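You operate a simulated robot arm through the tools that you are given. There is no shell and no other tool.

Carry out the task below with a simulated robot arm. There is one attempt and no reset: what you move stays moved.

## Task
Back off bolt 2, lift the clutch cover and stand each dowel in the trolley cup of its colour.
Fine: the orange driver ends on its spot on the ledge, the cover on the trolley top. Set down upright: orange driver.
Where things are to end (x, y in the base frame): clutch cover within 0.06 m of [0.25, -1.05].

It is judged by the outcome, as a careful person would: the job done as asked, and still so three seconds after it is handed in. It fails if anything else is knocked over, pushed out of place, dropped, spilled or broken. Lids that push on must go on centred and level and be pressed home; caps that screw on are set level and turned clockwise until they are tight.

## Robot
A 7-joint arm with a two-finger parallel gripper, fixed in place. Base frame: the origin is at the foot of the arm, x ahead of it, y to its left, z up. Lengths are in m, angles in degrees, forces in N, time in s.
Its first joint turns from -149.0 to 149.0 degrees. Payload 3.5 kg.
The TCP is the grasp point between the finger pads, 0.023 m short of the fingertips. In the tool frame z runs along the fingers and y along their closing line. Largest opening 0.094 m; finger width 0.038, thickness 0.01; the body of the gripper, 0.054 by 0.096 m, starts 0.039 m behind the TCP.
Orientation is that of the tool frame in the base frame, as a unit quaternion [w, x, y, z]. With the fingers straight down and closing along the base's y, the tool's x points along the base's -x, its y along +y and its z along -z.

## Interface
- The arm moves only by the tool move_arm. Its argument "moves" is a list of rows, each a list of 7 numbers: the turn, a rotation vector about the tool's x, y, z in degrees, then the shift along the tool's x, y, z in m, then the finger opening in m, from 0 to 0.094. In form: [[rx, ry, rz, x, y, z, gripper], ...]. A call has 1 to 20 rows; each row is the pose to reach, as a shift and turn from the pose commanded when the call began, along the tool's axes at that moment. Rows are played at 5 a second. More than 0.05 m and 8.6 degrees between two rows, or a gripper value outside its range, and nothing of the call is played. A pose out of reach is approached as far as the arm can. The call stops where the force on the tool passes 40 N (or 10 N more than at its start, if that is more) or the arm is blocked; 0.2 s more then pass. The fingers move at their own pace (about 0.153 m/s each) and stop on an object; they squeeze with about 27 N. The grip force told is the motor's: it shows also when the fingers shut on nothing. Time passes only in rows, and 0.2 s behind the last, so rows that repeat a pose let the fingers close. The reply holds the time, the measured pose of the TCP, the force on the tool along the base axes, the opening and the grip force, in the units named above and with some noise, with the torque about the TCP (base axes, N m) and any sound that the robot's microphone picked up.
- Cameras (640 x 400 px; columns grow to the right, rows downward): "scene" is fixed at [0.0505, -0.6489, 1.4858]; the picture's right is [-0.44, -0.90, 0.00], its down [-0.56, 0.27, -0.78] and it looks along [0.70, -0.34, -0.62] (base axes); focal length 225 px, centre (320, 200). "wrist" rides on the gripper at [0.086, 0.016, -0.074] in the tool frame; the picture's right is [-0.18, 0.98, 0.00], its down [-0.58, -0.11, -0.81] and it looks along [-0.79, -0.15, 0.59] (tool axes); focal length 243 px, centre (320, 200). There is no depth. A picture from a camera that has moved, and an enlarged one, comes with that camera's place and axes in the base frame and with its lens.
- capture(camera): a new picture of that camera. It takes no simulated time.
- inspect(camera, box): a new picture of the part [left, top, right, bottom] of that camera's present view, enlarged. It takes no simulated time.
- sign_off(): hands the job in; it is judged then, once.

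Nothing tells you positions but the pictures and the camera data. Unless the task says otherwise, let go and move clear before handing in.

The tools are called after "Emit:" as a command line: name --pt "numbers of a row" for each row, then --argument value for the rest, lists and objects as JSON in quotes. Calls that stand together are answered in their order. move_arm: Moves the arm, as the interface text tells. Its arguments: {"type":"object","properties":{"moves":{"type":"array"}},"required":["moves"]} The other tools are called the same way: capture (camera) takes a picture; inspect (camera, box) takes an enlarged picture of a part of a camera's view; sign_off () hands the job in.

At the start:

```text
t: 0.0
tool_pos: [0.7706, -0.7805, 1.2423]
tcp_rot: [0.001, 0.0, 1.0, 0.0]
wrist_force: [0.6, 0.6, 0.0]
torque: [-0.02, 0.03, -0.02]
gripper_width: 0.0941
finger_force: 0.0
```

scene: 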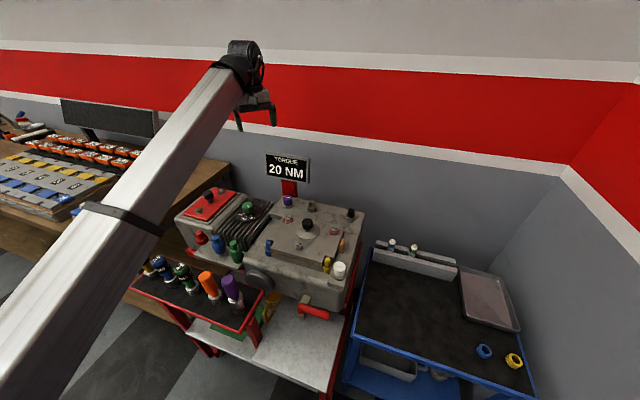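
wrist: 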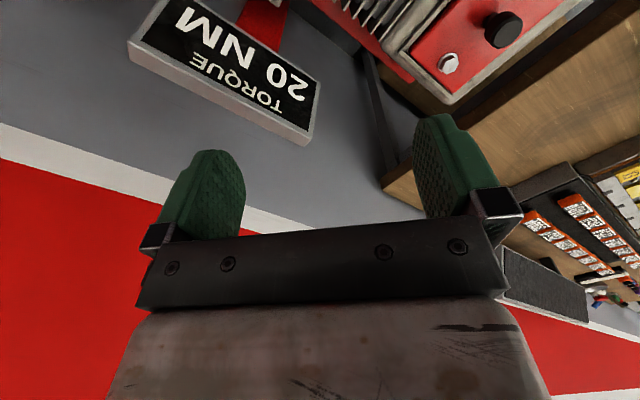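

I see an engine with coloured bolts, a ledge with several drivers in front of it, and a trolley with a tray and two coloured cups to the right. First I'll look closer at each area.

Emit:
inspect --camera "scene" --box '[170, 180, 370, 305]'

Emit:
inspect --camera "scene" --box '[120, 235, 280, 335]'

Emit:
inspect --camera "scene" --box '[340, 230, 540, 400]'

Emit:
inspect --camera "scene" --box '[250, 190, 370, 265]'

```text
3.20 times, centred on (270, 242) of scene
camera zoom: at [0.0505, -0.6489, 1.4858], right [-0.44, -0.9, 0.0], down [-0.56, 0.27, -0.78], along [0.7, -0.34, -0.62], focal length 720 px, centre (480, 64)
```

zoom: 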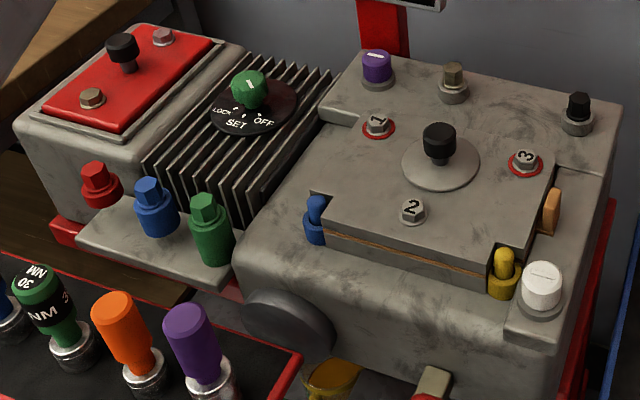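

```text
4.00 times, centred on (200, 285) of scene
camera zoom: at [0.0505, -0.6489, 1.4858], right [-0.44, -0.9, 0.0], down [-0.56, 0.27, -0.78], along [0.7, -0.34, -0.62], focal length 900 px, centre (800, -140)
```

zoom: 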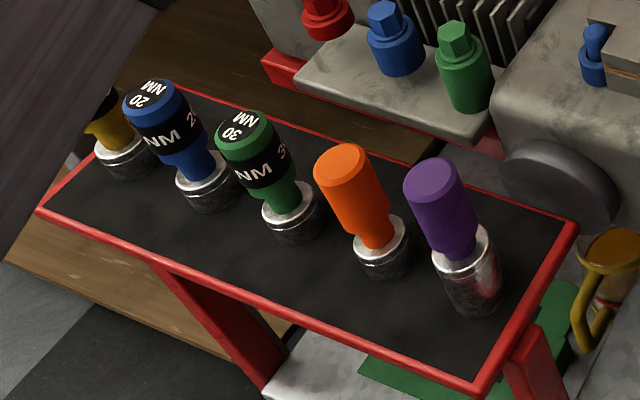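

```text
2.35 times, centred on (440, 315) of scene
camera zoom: at [0.0505, -0.6489, 1.4858], right [-0.44, -0.9, 0.0], down [-0.56, 0.27, -0.78], along [0.7, -0.34, -0.62], focal length 529 px, centre (38, -71)
```

zoom: 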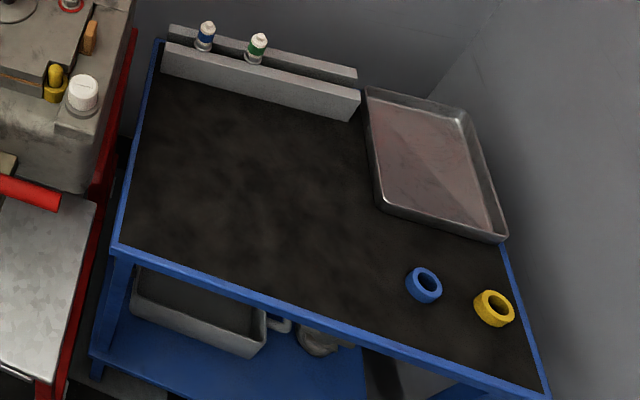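

```text
5.33 times, centred on (310, 228) of scene
camera zoom: at [0.0505, -0.6489, 1.4858], right [-0.44, -0.9, 0.0], down [-0.56, 0.27, -0.78], along [0.7, -0.34, -0.62], focal length 1200 px, centre (373, 53)
```

zoom: 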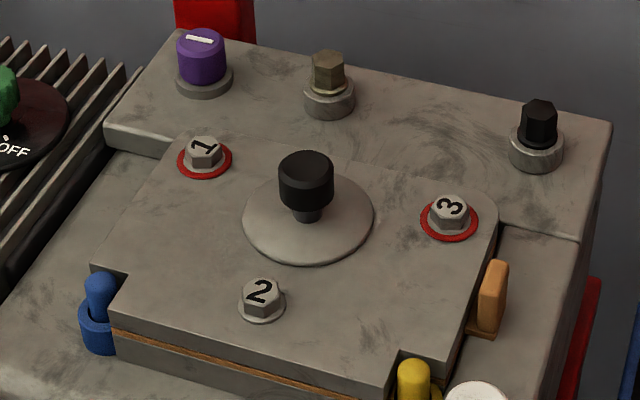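

The arm hangs over the engine near the sign; the engine cover with bolts 1–3, a blue and a yellow dowel lie below it. I'll pull back and tilt so the wrist camera can see the engine top, to triangulate heights.

Emit:
move_arm --pt "0 0 0 0.04 0.0 0 0.094" --pt "0 6 0 0.08 0.0 0 0.094" --pt "0 12 0 0.12 0.01 0 0.094" --pt "0 18 0 0.16 0.01 0 0.094" --pt "0 24 0 0.2 0.02 -0.01 0.094" --pt "0 30 0 0.24 0.02 -0.01 0.094" --pt "0 36 0 0.28 0.03 -0.01 0.094" --pt "0 40 0 0.32 0.03 -0.01 0.094"

Emit:
capture --camera "wrist"

Emit:
capture --camera "scene"

```text
t: 1.8
tool_pos: [0.4035, -0.8359, 1.1666]
tcp_rot: [-0.315, -0.039, 0.942, -0.106]
wrist_force: [0.9, 0.5, 1.0]
torque: [-0.01, 0.02, 0.0]
gripper_width: 0.0939
finger_force: 0.1
out of reach, approached as far as the arm can: row 2, 3, 4, 5, 6, 7, 8
```

```text
taken
camera wrist: at [0.3754, -0.8044, 1.2737], right [0.01, 0.96, -0.28], down [0.95, 0.08, 0.3], along [0.31, -0.27, -0.91], focal length 243 px, centre (320, 200)
```

wrist: 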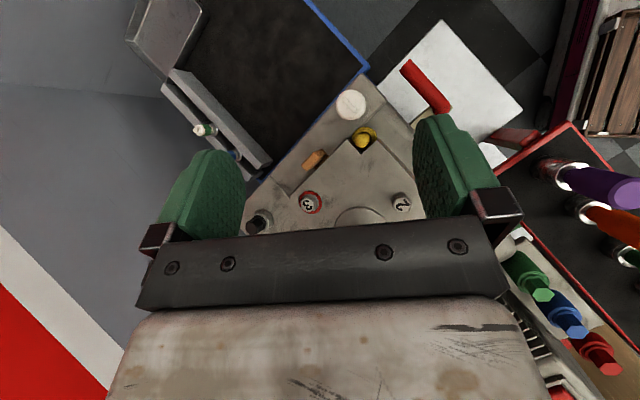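

```text
taken
```

scene: 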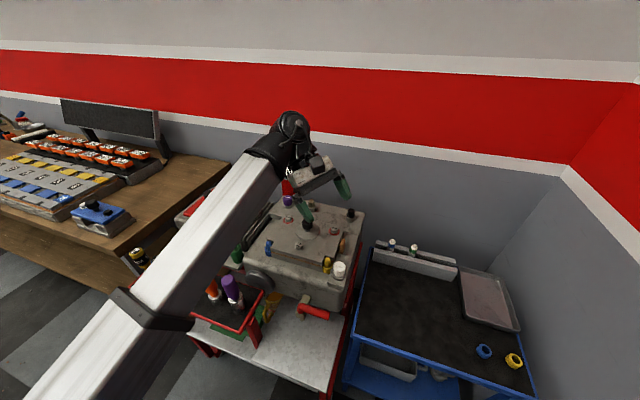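

The cover's bolt 2 comes out near (0.48, −0.79, 0.95). I'll take enlarged views from this pose of the cover, the side wedge and the drivers.

Emit:
inspect --camera "wrist" --box '[240, 80, 430, 235]'

Emit:
inspect --camera "wrist" --box '[480, 120, 640, 390]'

Emit:
inspect --camera "scene" --box '[230, 190, 370, 330]'

```text
2.58 times, centred on (335, 158) of wrist
camera zoom: at [0.3754, -0.8044, 1.2737], right [0.01, 0.96, -0.28], down [0.95, 0.08, 0.3], along [0.31, -0.27, -0.91], focal length 626 px, centre (281, 310)
```

zoom: 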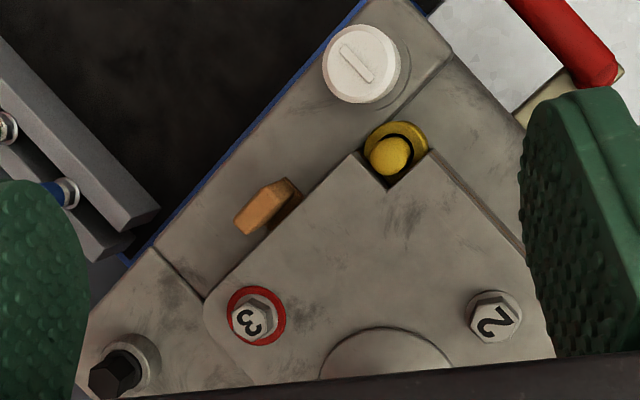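

```text
1.48 times, centred on (560, 255) of wrist
camera zoom: at [0.3754, -0.8044, 1.2737], right [0.01, 0.96, -0.28], down [0.95, 0.08, 0.3], along [0.31, -0.27, -0.91], focal length 359 px, centre (-36, 118)
```

zoom: 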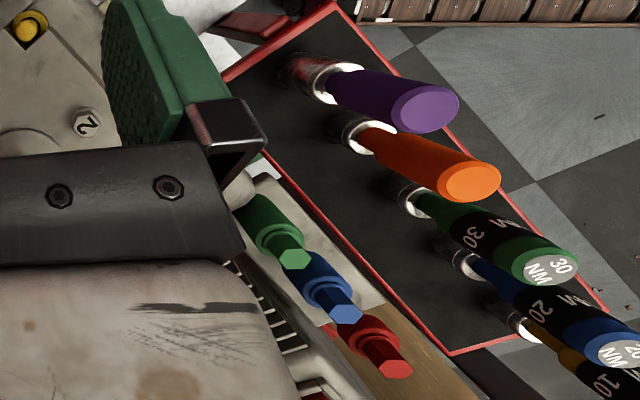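

```text
2.86 times, centred on (300, 260) of scene
camera zoom: at [0.0505, -0.6489, 1.4858], right [-0.44, -0.9, 0.0], down [-0.56, 0.27, -0.78], along [0.7, -0.34, -0.62], focal length 643 px, centre (377, 29)
```

zoom: 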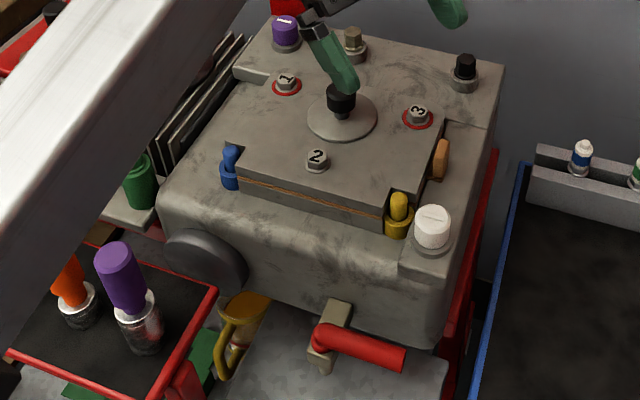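

The trolley top appears to be at about z 0.69 with the cups quite far out, and the engine axes look rotated 45° to the base. I'll straighten the tool back to vertical and check what pose the arm really takes.

Emit:
move_arm --pt "-2.5 -7.4 0.9 0 0 0 0.094" --pt "-5.0 -14.8 1.8 0 0 0 0.094" --pt "-7.4 -22.1 2.8 0 0 0 0.094" --pt "-9.9 -29.5 3.7 0 0 0 0.094" --pt "-12.4 -36.9 4.6 0 0 0 0.094"

```text
t: 3.0
tool_pos: [0.4025, -0.8365, 1.1654]
tcp_rot: [0.002, 0.001, 1.0, 0.0]
wrist_force: [0.7, 0.1, -0.5]
torque: [0.03, -0.01, 0.0]
gripper_width: 0.0937
finger_force: 0.1
```

The tool is vertical again and the command frame follows the achieved pose. Next I yaw the camera to look along the engine's axis and step back for a clear view of the cover.

Emit:
move_arm --pt "0 0 7.5 0.004 0.025 -0.005 0.094" --pt "0 0 15 0.008 0.05 -0.01 0.094" --pt "0 0 22.5 0.012 0.075 -0.015 0.094" --pt "0 0 30 0.016 0.1 -0.02 0.094" --pt "0 0 37.5 0.02 0.125 -0.03 0.094" --pt "0 0 45 0.0225 0.1465 -0.035 0.094"

Emit:
capture --camera "wrist"

Emit:
inspect --camera "wrist" --box '[200, 40, 440, 190]'

```text
t: 3.9
tool_pos: [0.3899, -0.76, 1.1761]
tcp_rot: [0.004, 0.194, 0.981, -0.007]
wrist_force: [-15.0, -14.6, -4.5]
torque: [1.23, -1.62, 1.96]
gripper_width: 0.0944
finger_force: 0.0
out of reach, approached as far as the arm can: row 4
stopped in row 4: the force on the tool passed its limit at 99 N (the readings are from after the stop); the commanded pose is now the measured one
```

```text
taken
camera wrist: at [0.3156, -0.7102, 1.2498], right [0.54, 0.84, -0.01], down [0.49, -0.31, 0.81], along [0.68, -0.45, -0.58], focal length 243 px, centre (320, 200)
```

wrist: 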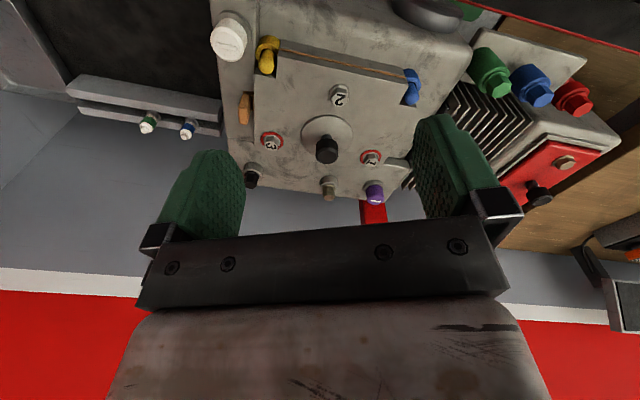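

```text
2.67 times, centred on (320, 115) of wrist
camera zoom: at [0.3156, -0.7102, 1.2498], right [0.54, 0.84, -0.01], down [0.49, -0.31, 0.81], along [0.68, -0.45, -0.58], focal length 647 px, centre (320, 427)
```

zoom: 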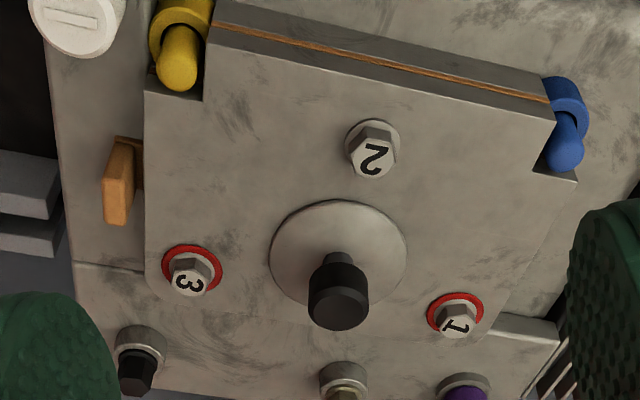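

The call stopped with a 99 N spike although nothing should be near; I'll check the scene to see whether anything was touched.

Emit:
capture --camera "scene"

Emit:
move_arm --pt "0 0 0 0 0 0 0.094"

```text
taken
```

scene: 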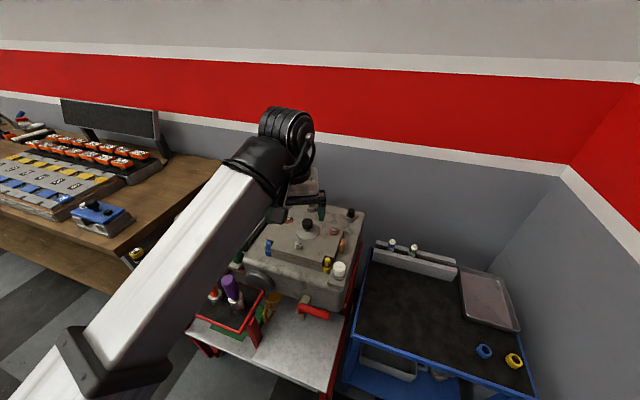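

```text
t: 4.3
tool_pos: [0.3903, -0.7601, 1.176]
tcp_rot: [0.004, 0.193, 0.981, -0.007]
wrist_force: [-22.7, -19.8, -9.0]
torque: [1.37, -2.77, 2.8]
gripper_width: 0.0939
finger_force: 0.0
```

A force of about 31 N persists, so part of the hand is likely touching the arm's own forearm in this tucked pose. I'll retreat outward towards the earlier free pose.

Emit:
move_arm --pt "0 0 0 -0.014 -0.016 0 0.094" --pt "0 0 0 -0.028 -0.032 0 0.094" --pt "0 0 0 -0.042 -0.048 0 0.094"

Emit:
capture --camera "scene"

```text
t: 5.1
tool_pos: [0.4113, -0.8212, 1.1764]
tcp_rot: [0.004, 0.195, 0.981, -0.007]
wrist_force: [0.3, -0.1, -1.1]
torque: [0.01, 0.04, 0.01]
gripper_width: 0.094
finger_force: 0.1
```

```text
taken
```

scene: 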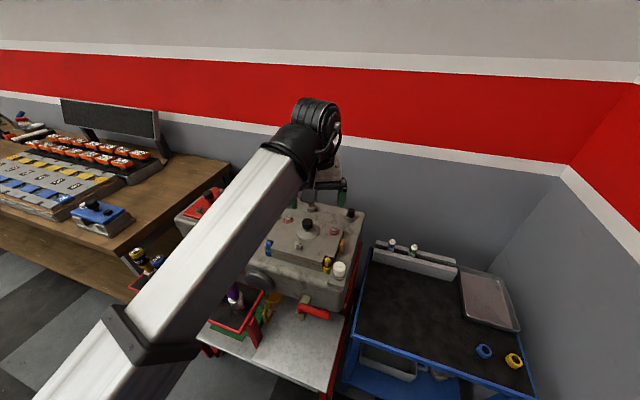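

It's free again, so the hand must stay low or far out when close in. I'll descend first and then slide sideways to view the drivers on the ledge.

Emit:
move_arm --pt "0 0 0 0 0 0.04 0.094" --pt "0 0 0 0 0 0.08 0.094" --pt "0 0 0 0 0 0.116 0.094" --pt "0 0 -4.5 0.006 0.041 0.116 0.094" --pt "0 0 -9 0.012 0.082 0.116 0.094" --pt "0 0 -13.5 0.019 0.123 0.116 0.094" --pt "0 0 -18 0.025 0.164 0.116 0.094" --pt "0 0 -22.5 0.0317 0.2045 0.116 0.094"

Emit:
capture --camera "wrist"

Emit:
capture --camera "scene"

```text
t: 6.9
tool_pos: [0.4612, -0.6193, 1.057]
tcp_rot: [0.002, -0.001, 1.0, -0.007]
wrist_force: [0.0, -0.4, -0.1]
torque: [0.01, 0.03, 0.04]
gripper_width: 0.094
finger_force: 0.0
```

```text
taken
camera wrist: at [0.3736, -0.6012, 1.1313], right [0.18, 0.98, -0.01], down [0.58, -0.1, 0.81], along [0.8, -0.16, -0.59], focal length 243 px, centre (320, 200)
```

wrist: 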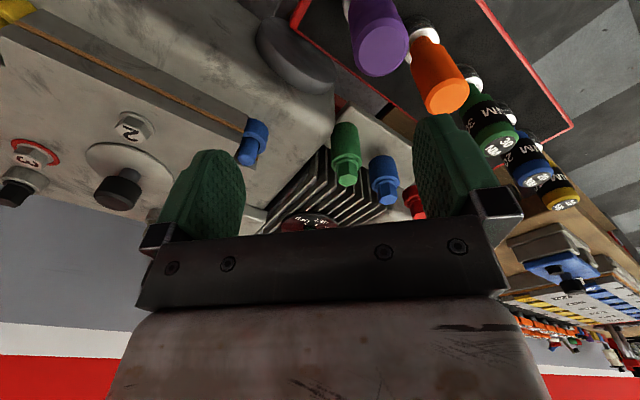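

```text
taken
```

scene: 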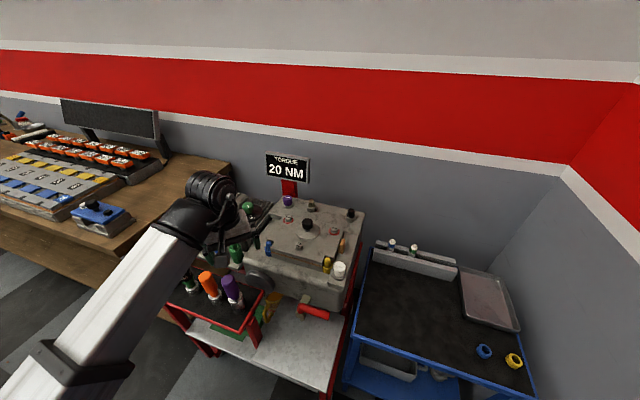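

I see all the drivers now from the wrist camera; orange's cap top is near (0.505, −0.522, 0.94). I'll zoom in for precise positions.

Emit:
inspect --camera "wrist" --box '[330, 0, 560, 145]'

Emit:
inspect --camera "scene" --box '[170, 255, 270, 330]'

Emit:
inspect --camera "wrist" --box '[0, 0, 290, 215]'

```text
2.76 times, centred on (445, 72) of wrist
camera zoom: at [0.3736, -0.6012, 1.1313], right [0.18, 0.98, -0.01], down [0.58, -0.1, 0.81], along [0.8, -0.16, -0.59], focal length 669 px, centre (-25, 552)
```

zoom: 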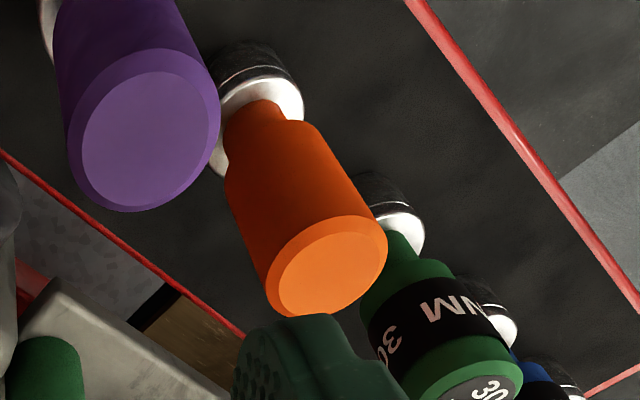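

```text
5.33 times, centred on (220, 292) of scene
camera zoom: at [0.0505, -0.6489, 1.4858], right [-0.44, -0.9, 0.0], down [-0.56, 0.27, -0.78], along [0.7, -0.34, -0.62], focal length 1200 px, centre (853, -293)
```

zoom: 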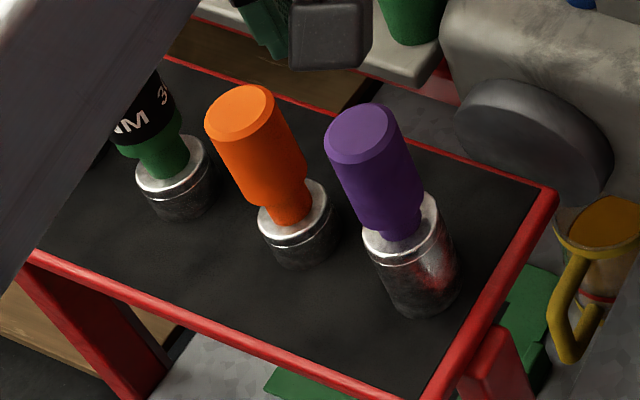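

```text
1.86 times, centred on (145, 108) of wrist
camera zoom: at [0.3736, -0.6012, 1.1313], right [0.18, 0.98, -0.01], down [0.58, -0.1, 0.81], along [0.8, -0.16, -0.59], focal length 451 px, centre (646, 372)
```

zoom: 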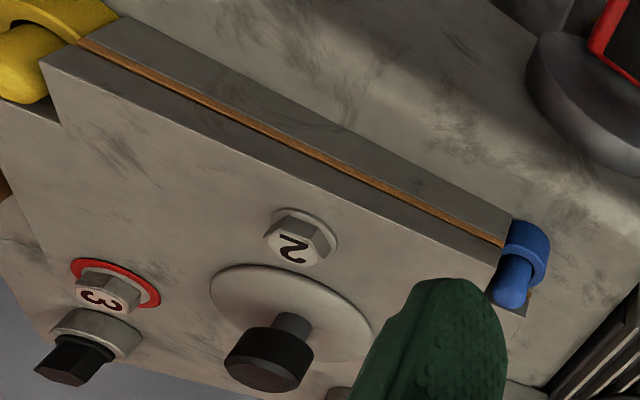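

Orange's driver stands at about (0.50, −0.52), base z ≈ 0.82, cap ≈ 0.945. Before grasping I'll test how far the wrist can yaw so I can plan the turning of the bolt.

Emit:
move_arm --pt "0 0 8 0 0 0 0.094" --pt "0 0 16 0 0 0 0.094" --pt "0 0 24 0 0 0 0.094" --pt "0 0 32 0 0 0 0.094" --pt "0 0 40 0 0 0 0.094" --pt "0 0 48 0 0 0 0.094" --pt "0 0 56 0 0 0 0.094" --pt "0 0 64 0 0 0 0.094" --pt "0 0 72 0 0 0 0.094" --pt "0 0 80 0 0 0 0.094" --pt "0 0 88 0 0 0 0.094"

Emit:
capture --camera "wrist"

```text
t: 8.0
tool_pos: [0.46, -0.6207, 1.0582]
tcp_rot: [0.007, 0.284, 0.959, -0.008]
wrist_force: [0.2, -0.7, -2.0]
torque: [-0.1, -0.11, 0.02]
gripper_width: 0.0939
finger_force: 0.1
stopped in row 5: the force on the tool passed its limit at 49 N (the readings are from after the stop); the commanded pose is now the measured one
```

```text
taken
camera wrist: at [0.3957, -0.5581, 1.1317], right [0.69, 0.73, -0.01], down [0.42, -0.39, 0.82], along [0.59, -0.57, -0.58], focal length 243 px, centre (320, 200)
```

wrist: 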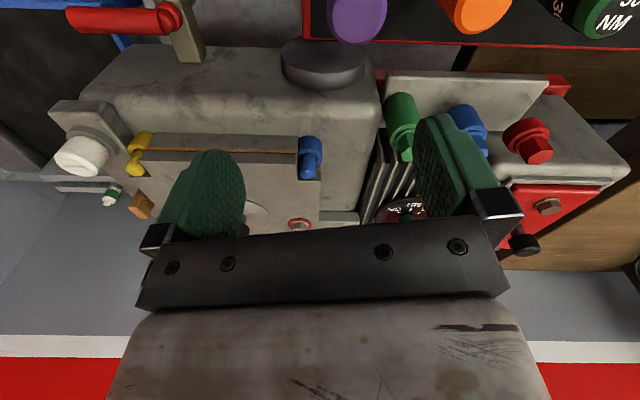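

The hand's camera side meets the forearm near +33° yaw, so I'll use the other turning direction. I'll test the counter-clockwise range, which is also the direction for backing off.

Emit:
move_arm --pt "0 0 -8 0 0 0 0.094" --pt "0 0 -16 0 0 0 0.094" --pt "0 0 -24 0 0 0 0.094" --pt "0 0 -32 0 0 0 0.094" --pt "0 0 -40 0 0 0 0.094" --pt "0 0 -48 0 0 0 0.094" --pt "0 0 -56 0 0 0 0.094" --pt "0 0 -64 0 0 0 0.094" --pt "0 0 -72 0 0 0 0.094" --pt "0 0 -80 0 0 0 0.094" --pt "0 0 -88 0 0 0 0.094" --pt "0 0 -96 0 0 0 0.094" --pt "0 0 -104 0 0 0 0.094" --pt "0 0 -112 0 0 0 0.094" --pt "0 0 -120 0 0 0 0.094"

Emit:
capture --camera "wrist"

```text
t: 11.2
tool_pos: [0.4599, -0.621, 1.0587]
tcp_rot: [-0.004, -0.69, 0.724, -0.01]
wrist_force: [0.3, -0.6, -0.2]
torque: [0.02, -0.01, 0.0]
gripper_width: 0.0941
finger_force: 0.0
```

```text
taken
camera wrist: at [0.4393, -0.7042, 1.1348], right [-0.97, 0.23, -0.01], down [0.13, 0.59, 0.8], along [0.19, 0.77, -0.6], focal length 243 px, centre (320, 200)
```

wrist: 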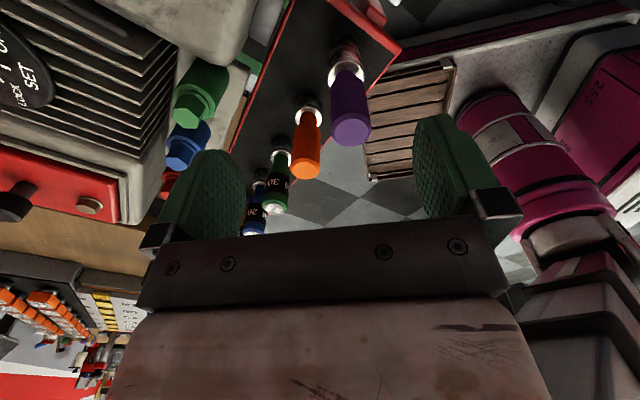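

The counter-clockwise range is good and this view confirms orange's cap at about (0.502, −0.520, 0.947). I'll see how much further counter-clockwise the wrist can go.

Emit:
move_arm --pt "0 0 -8 0 0 0 0.094" --pt "0 0 -16 0 0 0 0.094" --pt "0 0 -24 0 0 0 0.094" --pt "0 0 -32 0 0 0 0.094" --pt "0 0 -40 0 0 0 0.094" --pt "0 0 -48 0 0 0 0.094" --pt "0 0 -56 0 0 0 0.094" --pt "0 0 -64 0 0 0 0.094" --pt "0 0 -72 0 0 0 0.094" --pt "0 0 -80 0 0 0 0.094" --pt "0 0 -88 0 0 0 0.094" --pt "0 0 -96 0 0 0 0.094" --pt "0 0 -104 0 0 0 0.094" --pt "0 0 -112 0 0 0 0.094" --pt "0 0 -120 0 0 0 0.094" --pt "0 0 -128 0 0 0 0.094"

Emit:
capture --camera "wrist"

Emit:
capture --camera "scene"

```text
t: 14.6
tool_pos: [0.4625, -0.6204, 1.059]
tcp_rot: [0.006, 0.877, -0.48, 0.008]
wrist_force: [-0.6, -0.5, 0.4]
torque: [0.02, 0.03, -0.04]
gripper_width: 0.0941
finger_force: 0.1
out of reach, approached as far as the arm can: row 5, 6, 7, 8, 9, 10, 11, 12, 13, 14, 15, 16
```

```text
taken
camera wrist: at [0.4932, -0.6999, 1.135], right [-0.93, -0.37, 0.0], down [-0.23, 0.56, 0.79], along [-0.29, 0.74, -0.61], focal length 243 px, centre (320, 200)
```

wrist: 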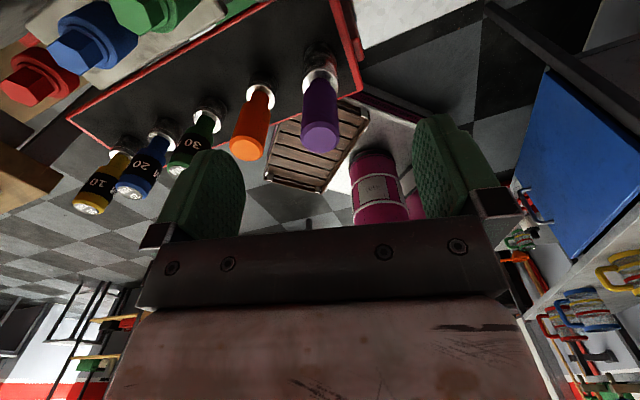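

```text
taken
```

scene: 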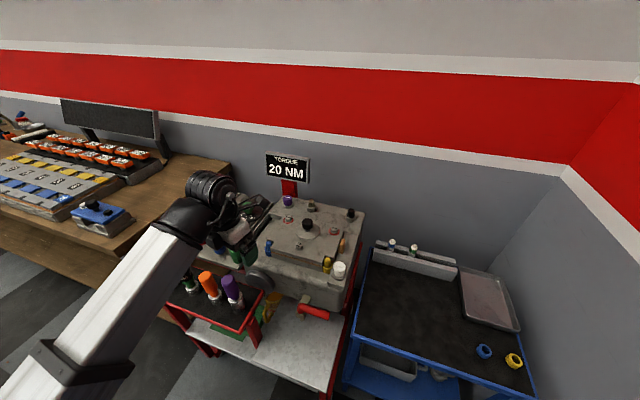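

The counter-clockwise limit is near yaw −123°, leaving about 135–150° per stroke. I'll now move above the orange driver with a narrower opening, keeping this yaw so the camera stays clear of the neighbours.

Emit:
move_arm --pt "0 0 1 -0.0126 -0.0175 0.0 0.07" --pt "0 0 2 -0.0253 -0.035 0.0 0.07" --pt "0 0 3 -0.0379 -0.0524 0.01 0.07" --pt "0 0 4 -0.0506 -0.0699 0.03 0.07" --pt "0 0 4 -0.0632 -0.0874 0.055 0.07"

Emit:
capture --camera "wrist"

Emit:
inspect --camera "scene" --box '[140, 200, 300, 330]'

```text
t: 15.8
tool_pos: [0.502, -0.5206, 1.0011]
tcp_rot: [0.006, 0.859, -0.512, 0.009]
wrist_force: [0.3, -0.1, 0.6]
torque: [-0.02, 0.02, -0.02]
gripper_width: 0.0701
finger_force: 0.0
```

```text
taken
camera wrist: at [0.5275, -0.6014, 1.0781], right [-0.95, -0.31, 0.0], down [-0.19, 0.58, 0.79], along [-0.24, 0.76, -0.61], focal length 243 px, centre (320, 200)
```

wrist: 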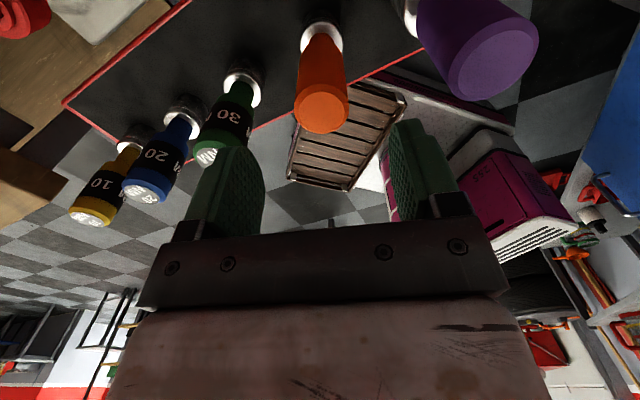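

```text
3.08 times, centred on (220, 265) of scene
camera zoom: at [0.0505, -0.6489, 1.4858], right [-0.44, -0.9, 0.0], down [-0.56, 0.27, -0.78], along [0.7, -0.34, -0.62], focal length 692 px, centre (628, 0)
```

zoom: 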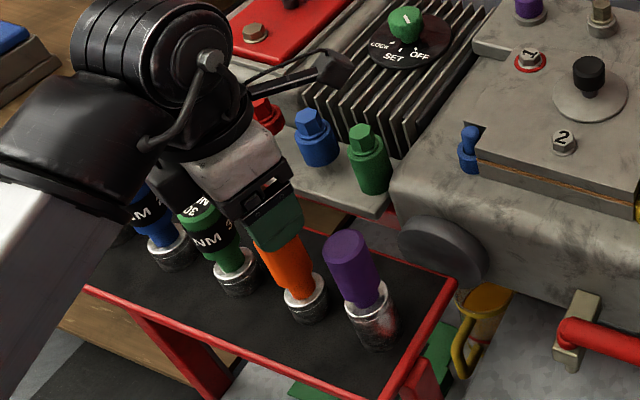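

The gripper is centred over the orange cap within a millimetre or so. I'll straighten the small tilt and descend around the handle with a 60 mm opening, then check before closing.

Emit:
move_arm --pt "0 -1.2 0 0 0 0.01 0.06" --pt "0 -1.2 0 0 0 0.03 0.06" --pt "0 -1.2 0 -0.001 0 0.05 0.06" --pt "0 -1.2 0 -0.001 0 0.07 0.06" --pt "0 -1.2 0 -0.0015 0 0.087 0.06"

Emit:
capture --camera "wrist"

Emit:
inspect --camera "scene" --box '[140, 220, 280, 330]'

```text
t: 17.0
tool_pos: [0.5017, -0.5221, 0.9142]
tcp_rot: [0.0, 0.859, -0.511, 0.0]
wrist_force: [0.0, -0.5, 0.3]
torque: [-0.01, -0.01, -0.02]
gripper_width: 0.0599
finger_force: 0.0
```

```text
taken
camera wrist: at [0.5277, -0.6047, 0.9893], right [-0.95, -0.31, 0.0], down [-0.18, 0.56, 0.81], along [-0.25, 0.77, -0.59], focal length 243 px, centre (320, 200)
```

wrist: 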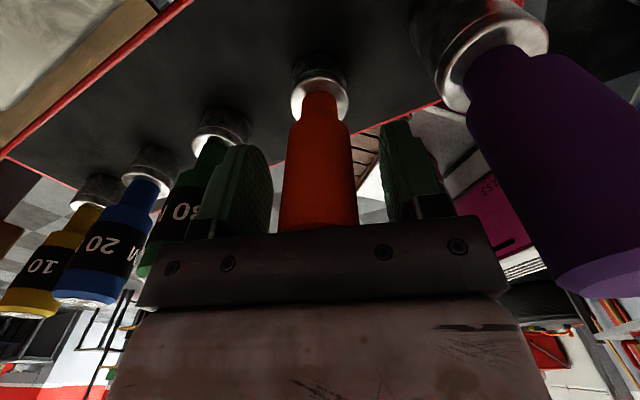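

```text
3.64 times, centred on (210, 275) of scene
camera zoom: at [0.0505, -0.6489, 1.4858], right [-0.44, -0.9, 0.0], down [-0.56, 0.27, -0.78], along [0.7, -0.34, -0.62], focal length 818 px, centre (720, -73)
```

zoom: 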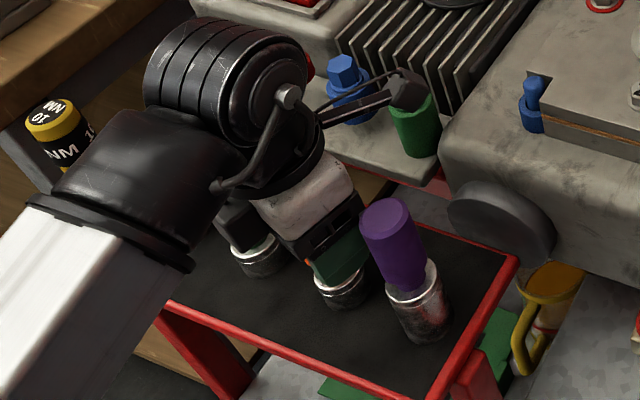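

The handle sits centred between the pads with no contact. I close the fingers.

Emit:
move_arm --pt "0 0 0 0 0 0 0.03" --pt "0 0 0 0 0 0 0.02" --pt "0 0 0 0 0 0 0.02"

```text
t: 17.8
tool_pos: [0.501, -0.5223, 0.9146]
tcp_rot: [0.0, 0.859, -0.511, 0.0]
wrist_force: [0.5, -1.3, -0.6]
torque: [-0.03, -0.03, 0.0]
gripper_width: 0.0324
finger_force: 27.1
```

The grip holds on a 32 mm handle. I lift slowly and check.

Emit:
move_arm --pt "0 0 0 0 0 -0.01 0.02" --pt "0 0 0 0 0 -0.03 0.02" --pt "0 0 0 0 0 -0.06 0.02" --pt "0 0 0 0 0 -0.1 0.02" --pt "0 0 0 0 0 -0.15 0.02" --pt "0 0 0 0 0 -0.19 0.02"

Emit:
capture --camera "wrist"

Emit:
capture --camera "scene"

```text
t: 19.2
tool_pos: [0.5023, -0.5243, 1.1051]
tcp_rot: [0.0, 0.859, -0.511, -0.001]
wrist_force: [-0.3, 0.3, -2.2]
torque: [-0.01, 0.03, -0.01]
gripper_width: 0.0323
finger_force: 26.9
```

```text
taken
camera wrist: at [0.5287, -0.6078, 1.1807], right [-0.95, -0.31, 0.0], down [-0.18, 0.56, 0.81], along [-0.25, 0.77, -0.59], focal length 243 px, centre (320, 200)
```

wrist: 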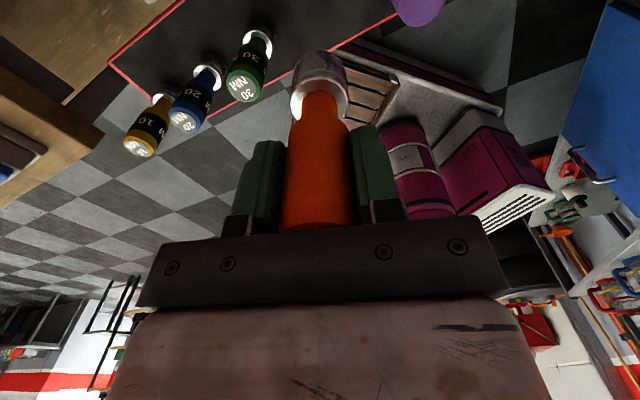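

```text
taken
```

scene: 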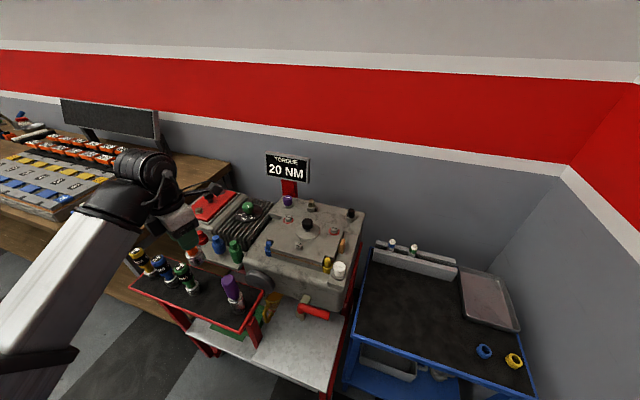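

The driver came up cleanly. I'll look at the spot left on the ledge and then re-check bolt 2's position in the scene view.

Emit:
inspect --camera "scene" --box '[120, 240, 280, 340]'

Emit:
inspect --camera "scene" --box '[260, 200, 360, 275]'

```text
4.00 times, centred on (200, 290) of scene
camera zoom: at [0.0505, -0.6489, 1.4858], right [-0.44, -0.9, 0.0], down [-0.56, 0.27, -0.78], along [0.7, -0.34, -0.62], focal length 900 px, centre (800, -160)
```

zoom: 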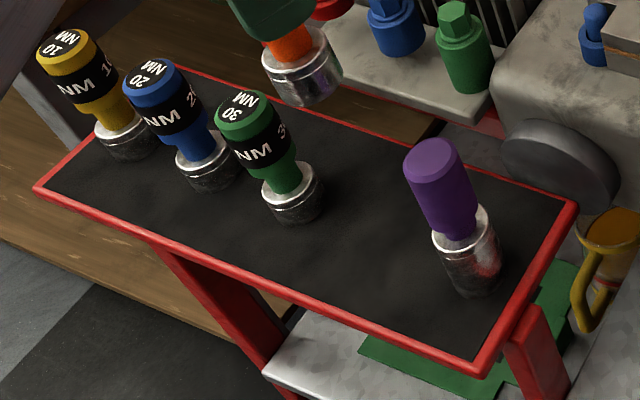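

```text
5.33 times, centred on (310, 238) of scene
camera zoom: at [0.0505, -0.6489, 1.4858], right [-0.44, -0.9, 0.0], down [-0.56, 0.27, -0.78], along [0.7, -0.34, -0.62], focal length 1200 px, centre (373, 0)
```

zoom: 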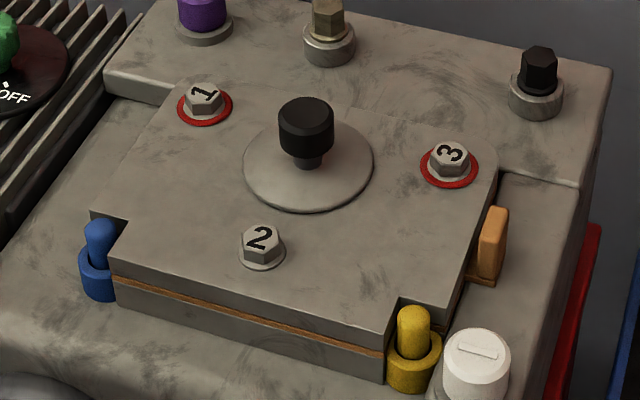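

No mark on the ledge, so I'll return the driver to where it stood (0.501, −0.522). Bolt 2's head is at about (0.480, −0.789, 0.957); I'll carry the driver above it while yawing clockwise so there's a long counter-clockwise stroke.

Emit:
move_arm --pt "0 0 7.85 0.013 0.0085 -0.01 0.02" --pt "0 0 15.7 0.026 0.017 -0.015 0.02" --pt "0 0 23.5 0.039 0.0255 -0.015 0.02" --pt "0 0 31.4 0.052 0.034 -0.015 0.02" --pt "0 0 39.2 0.065 0.0428 -0.015 0.02" --pt "0 0 47.1 0.078 0.0513 -0.015 0.02" --pt "0 0 54.9 0.0915 0.06 -0.015 0.02" --pt "0 0 62.8 0.1045 0.0685 -0.015 0.02" --pt "0 0 70.6 0.1176 0.077 -0.015 0.02" --pt "0 0 78.5 0.1307 0.0856 -0.015 0.02" --pt "0 0 86.3 0.1437 0.0941 -0.015 0.02" --pt "0 0 94.2 0.1568 0.1027 -0.015 0.02" --pt "0 0 102 0.17 0.1113 -0.015 0.02" --pt "0 0 109.9 0.183 0.1198 -0.01 0.02" --pt "0 0 117.7 0.196 0.1284 -0.01 0.02" --pt "0 0 125.5 0.209 0.137 -0.005 0.02" --pt "0 0 133.4 0.2222 0.1455 0.0 0.02"

Emit:
capture --camera "wrist"

Emit:
capture --camera "scene"

```text
t: 22.8
tool_pos: [0.4773, -0.788, 1.1058]
tcp_rot: [0.0, 0.13, 0.991, 0.0]
wrist_force: [-0.4, 0.0, -2.6]
torque: [0.0, 0.0, -0.02]
gripper_width: 0.0326
finger_force: 26.9
```

```text
taken
camera wrist: at [0.3991, -0.7488, 1.1803], right [0.43, 0.9, 0.0], down [0.53, -0.26, 0.81], along [0.73, -0.35, -0.59], focal length 243 px, centre (320, 200)
```

wrist: 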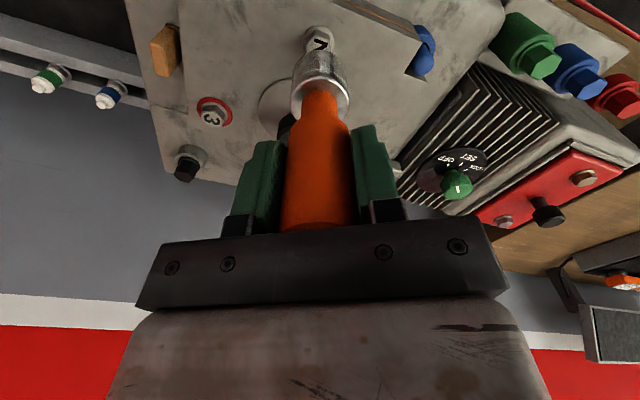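

```text
taken
```

scene: 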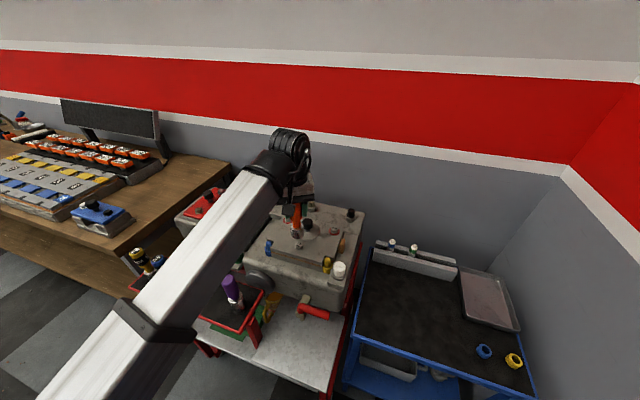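

The driver hangs over bolt 2. I zoom in from both cameras to refine the alignment.

Emit:
inspect --camera "wrist" --box '[250, 0, 400, 120]'

Emit:
inspect --camera "scene" --box '[260, 195, 350, 265]'

```text
3.33 times, centred on (325, 60) of wrist
camera zoom: at [0.3991, -0.7488, 1.1803], right [0.43, 0.9, 0.0], down [0.53, -0.26, 0.81], along [0.73, -0.35, -0.59], focal length 809 px, centre (303, 667)
```

zoom: 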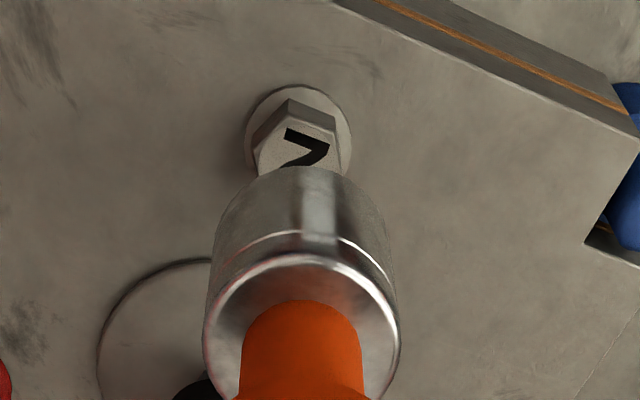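

```text
5.71 times, centred on (305, 230) of scene
camera zoom: at [0.0505, -0.6489, 1.4858], right [-0.44, -0.9, 0.0], down [-0.56, 0.27, -0.78], along [0.7, -0.34, -0.62], focal length 1286 px, centre (406, 29)
```

zoom: 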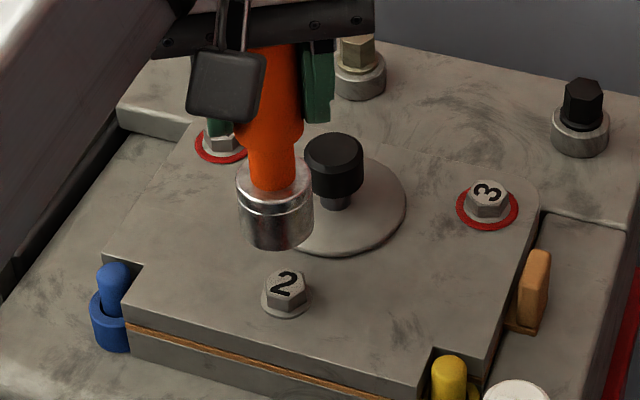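

Both cameras agree: the driver needs a shift of about 2 mm to centre over bolt 2. I'll correct and descend to just above the head, then look again.

Emit:
move_arm --pt "0 0 0 -0.0012 -0.0016 0.012 0.02" --pt "0 0 0 -0.0012 -0.0016 0.024 0.02" --pt "0 0 0 -0.0012 -0.0016 0.035 0.02" --pt "0 0 0 -0.0012 -0.0016 0.04 0.02" --pt "0 0 0 -0.0012 -0.0016 0.04 0.02"

Emit:
inspect --camera "wrist" --box '[250, 0, 400, 120]'

Emit:
inspect --camera "scene" --box '[260, 195, 350, 265]'

```text
t: 24.0
tool_pos: [0.4796, -0.7882, 1.065]
tcp_rot: [0.001, 0.13, 0.992, 0.0]
wrist_force: [1.0, 0.2, -2.3]
torque: [0.0, 0.01, -0.02]
gripper_width: 0.0325
finger_force: 27.4
```

```text
3.33 times, centred on (325, 60) of wrist
camera zoom: at [0.3999, -0.7506, 1.1404], right [0.43, 0.9, 0.0], down [0.53, -0.26, 0.81], along [0.73, -0.35, -0.59], focal length 809 px, centre (303, 667)
```

zoom: 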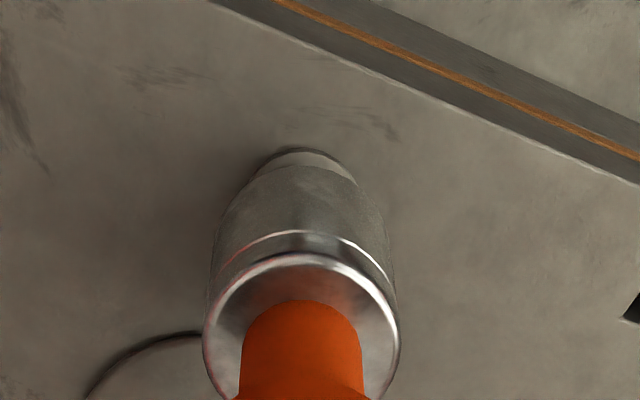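

```text
5.71 times, centred on (305, 230) of scene
camera zoom: at [0.0505, -0.6489, 1.4858], right [-0.44, -0.9, 0.0], down [-0.56, 0.27, -0.78], along [0.7, -0.34, -0.62], focal length 1286 px, centre (406, 29)
```

zoom: 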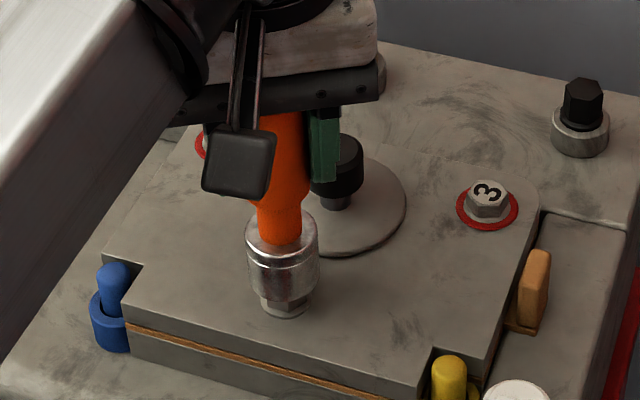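

The socket is centred over bolt 2 and about 8 mm above it. I'll lower it in small steps, watching the force.

Emit:
move_arm --pt "0 0 0 0 0 0.003 0.02" --pt "0 0 0 0 0 0.006 0.02" --pt "0 0 0 0 0 0.008 0.02" --pt "0 0 0 0 0 0.01 0.02" --pt "0 0 0 0 0 0.012 0.02"

Emit:
inspect --camera "scene" --box '[260, 195, 350, 265]'

```text
t: 25.2
tool_pos: [0.4783, -0.7897, 1.0527]
tcp_rot: [0.0, 0.129, 0.992, 0.0]
wrist_force: [-0.5, -1.0, -2.4]
torque: [-0.02, -0.04, -0.02]
gripper_width: 0.0322
finger_force: 26.8
```

```text
5.71 times, centred on (305, 230) of scene
camera zoom: at [0.0505, -0.6489, 1.4858], right [-0.44, -0.9, 0.0], down [-0.56, 0.27, -0.78], along [0.7, -0.34, -0.62], focal length 1286 px, centre (406, 29)
```

zoom: 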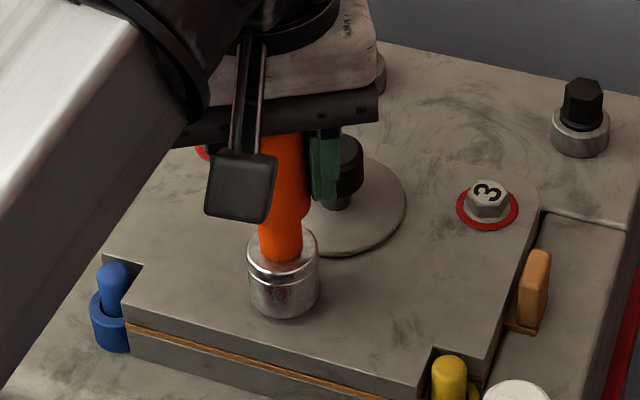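

Still no contact force; I keep lowering in small steps.

Emit:
move_arm --pt "0 0 0 0 0 0.002 0.02" --pt "0 0 0 0 0 0.004 0.02" --pt "0 0 0 0 0 0.006 0.02" --pt "0 0 0 0 0 0.008 0.02"

Emit:
inspect --camera "scene" --box '[260, 195, 350, 265]'

```text
t: 26.2
tool_pos: [0.4792, -0.7891, 1.0463]
tcp_rot: [-0.001, 0.13, 0.992, 0.0]
wrist_force: [-0.7, -0.1, 21.1]
torque: [0.17, 0.25, 0.09]
gripper_width: 0.0324
finger_force: 26.9
```

```text
5.71 times, centred on (305, 230) of scene
camera zoom: at [0.0505, -0.6489, 1.4858], right [-0.44, -0.9, 0.0], down [-0.56, 0.27, -0.78], along [0.7, -0.34, -0.62], focal length 1286 px, centre (406, 29)
```

zoom: 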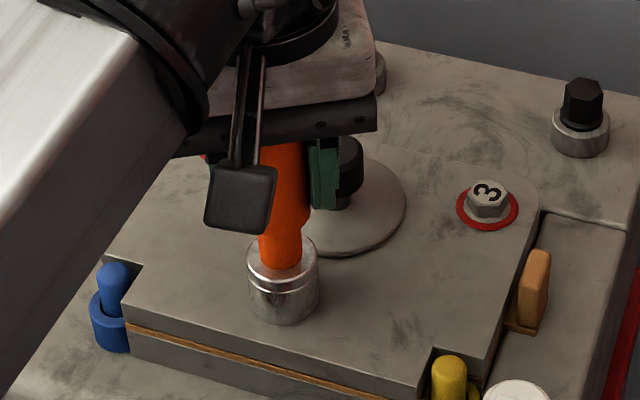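

The driver is now pressing with about 23 N on the bolt. I'll start turning counter-clockwise in small increments, watching torque.

Emit:
move_arm --pt "0 0 -4 0 0 0 0.02" --pt "0 0 -8 0 0 0 0.02" --pt "0 0 -12 0 0 0 0.02" --pt "0 0 -16 0 0 0 0.02" --pt "0 0 -20 0 0 0 0.02"

```text
t: 27.4
tool_pos: [0.4795, -0.7876, 1.0443]
tcp_rot: [0.0, -0.045, 0.999, 0.0]
wrist_force: [-0.7, 1.0, 7.8]
torque: [-0.08, 0.09, -0.1]
gripper_width: 0.0324
finger_force: 27.0
```

The force dropped and it sank a little, suggesting the socket dropped over the hex. I continue turning with a slight push down.

Emit:
move_arm --pt "0 0 0 0 0 0.001 0.02" --pt "0 0 -5 0 0 0.002 0.02" --pt "0 0 -10 0 0 0.002 0.02" --pt "0 0 -15 0 0 0.002 0.02" --pt "0 0 -20 0 0 0.002 0.02"

Emit:
inspect --camera "scene" --box '[260, 195, 350, 265]'

Emit:
capture --camera "wrist"

```text
t: 28.6
tool_pos: [0.4797, -0.7879, 1.0443]
tcp_rot: [0.0, -0.218, 0.976, 0.0]
wrist_force: [-0.1, -0.4, 16.8]
torque: [-0.05, -0.11, -0.18]
gripper_width: 0.0323
finger_force: 26.7
```

```text
5.71 times, centred on (305, 230) of scene
camera zoom: at [0.0505, -0.6489, 1.4858], right [-0.44, -0.9, 0.0], down [-0.56, 0.27, -0.78], along [0.7, -0.34, -0.62], focal length 1286 px, centre (406, 29)
```

zoom: 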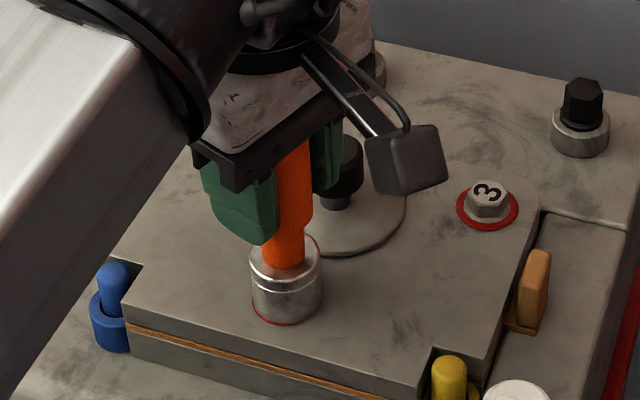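

```text
taken
camera wrist: at [0.3941, -0.81, 1.1183], right [-0.25, 0.97, 0.0], down [0.57, 0.15, 0.81], along [0.78, 0.2, -0.59], focal length 243 px, centre (320, 200)
```

wrist: 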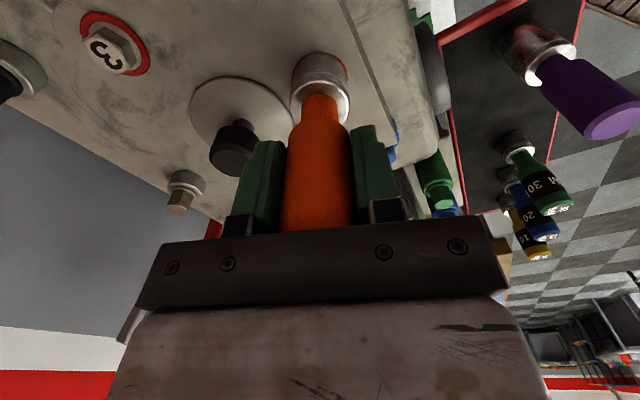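

A red edge is beginning to show under the socket — the same ring as on the loosened bolts 1 and 3. I keep turning counter-clockwise.

Emit:
move_arm --pt "0 0 -6 0 0 0 0.02" --pt "0 0 -12 0 0 0 0.02" --pt "0 0 -18 0 0 0 0.02" --pt "0 0 -24 0 0 0 0.02" --pt "0 0 -30 0 0 0 0.02" --pt "0 0 -36 0 0 0 0.02" --pt "0 0 -42 0 0 0 0.02" --pt "0 0 -48 0 0 0 0.02"

Emit:
inspect --camera "scene" --box '[260, 195, 350, 265]'

```text
t: 30.4
tool_pos: [0.479, -0.7877, 1.0427]
tcp_rot: [0.0, -0.596, 0.803, 0.0]
wrist_force: [-1.7, 0.5, -1.3]
torque: [0.07, 0.07, -0.03]
gripper_width: 0.0323
finger_force: 27.6
```

```text
5.71 times, centred on (305, 230) of scene
camera zoom: at [0.0505, -0.6489, 1.4858], right [-0.44, -0.9, 0.0], down [-0.56, 0.27, -0.78], along [0.7, -0.34, -0.62], focal length 1286 px, centre (406, 29)
```

zoom: 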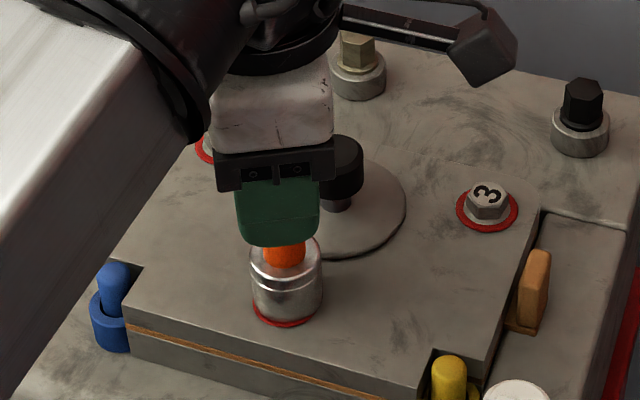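

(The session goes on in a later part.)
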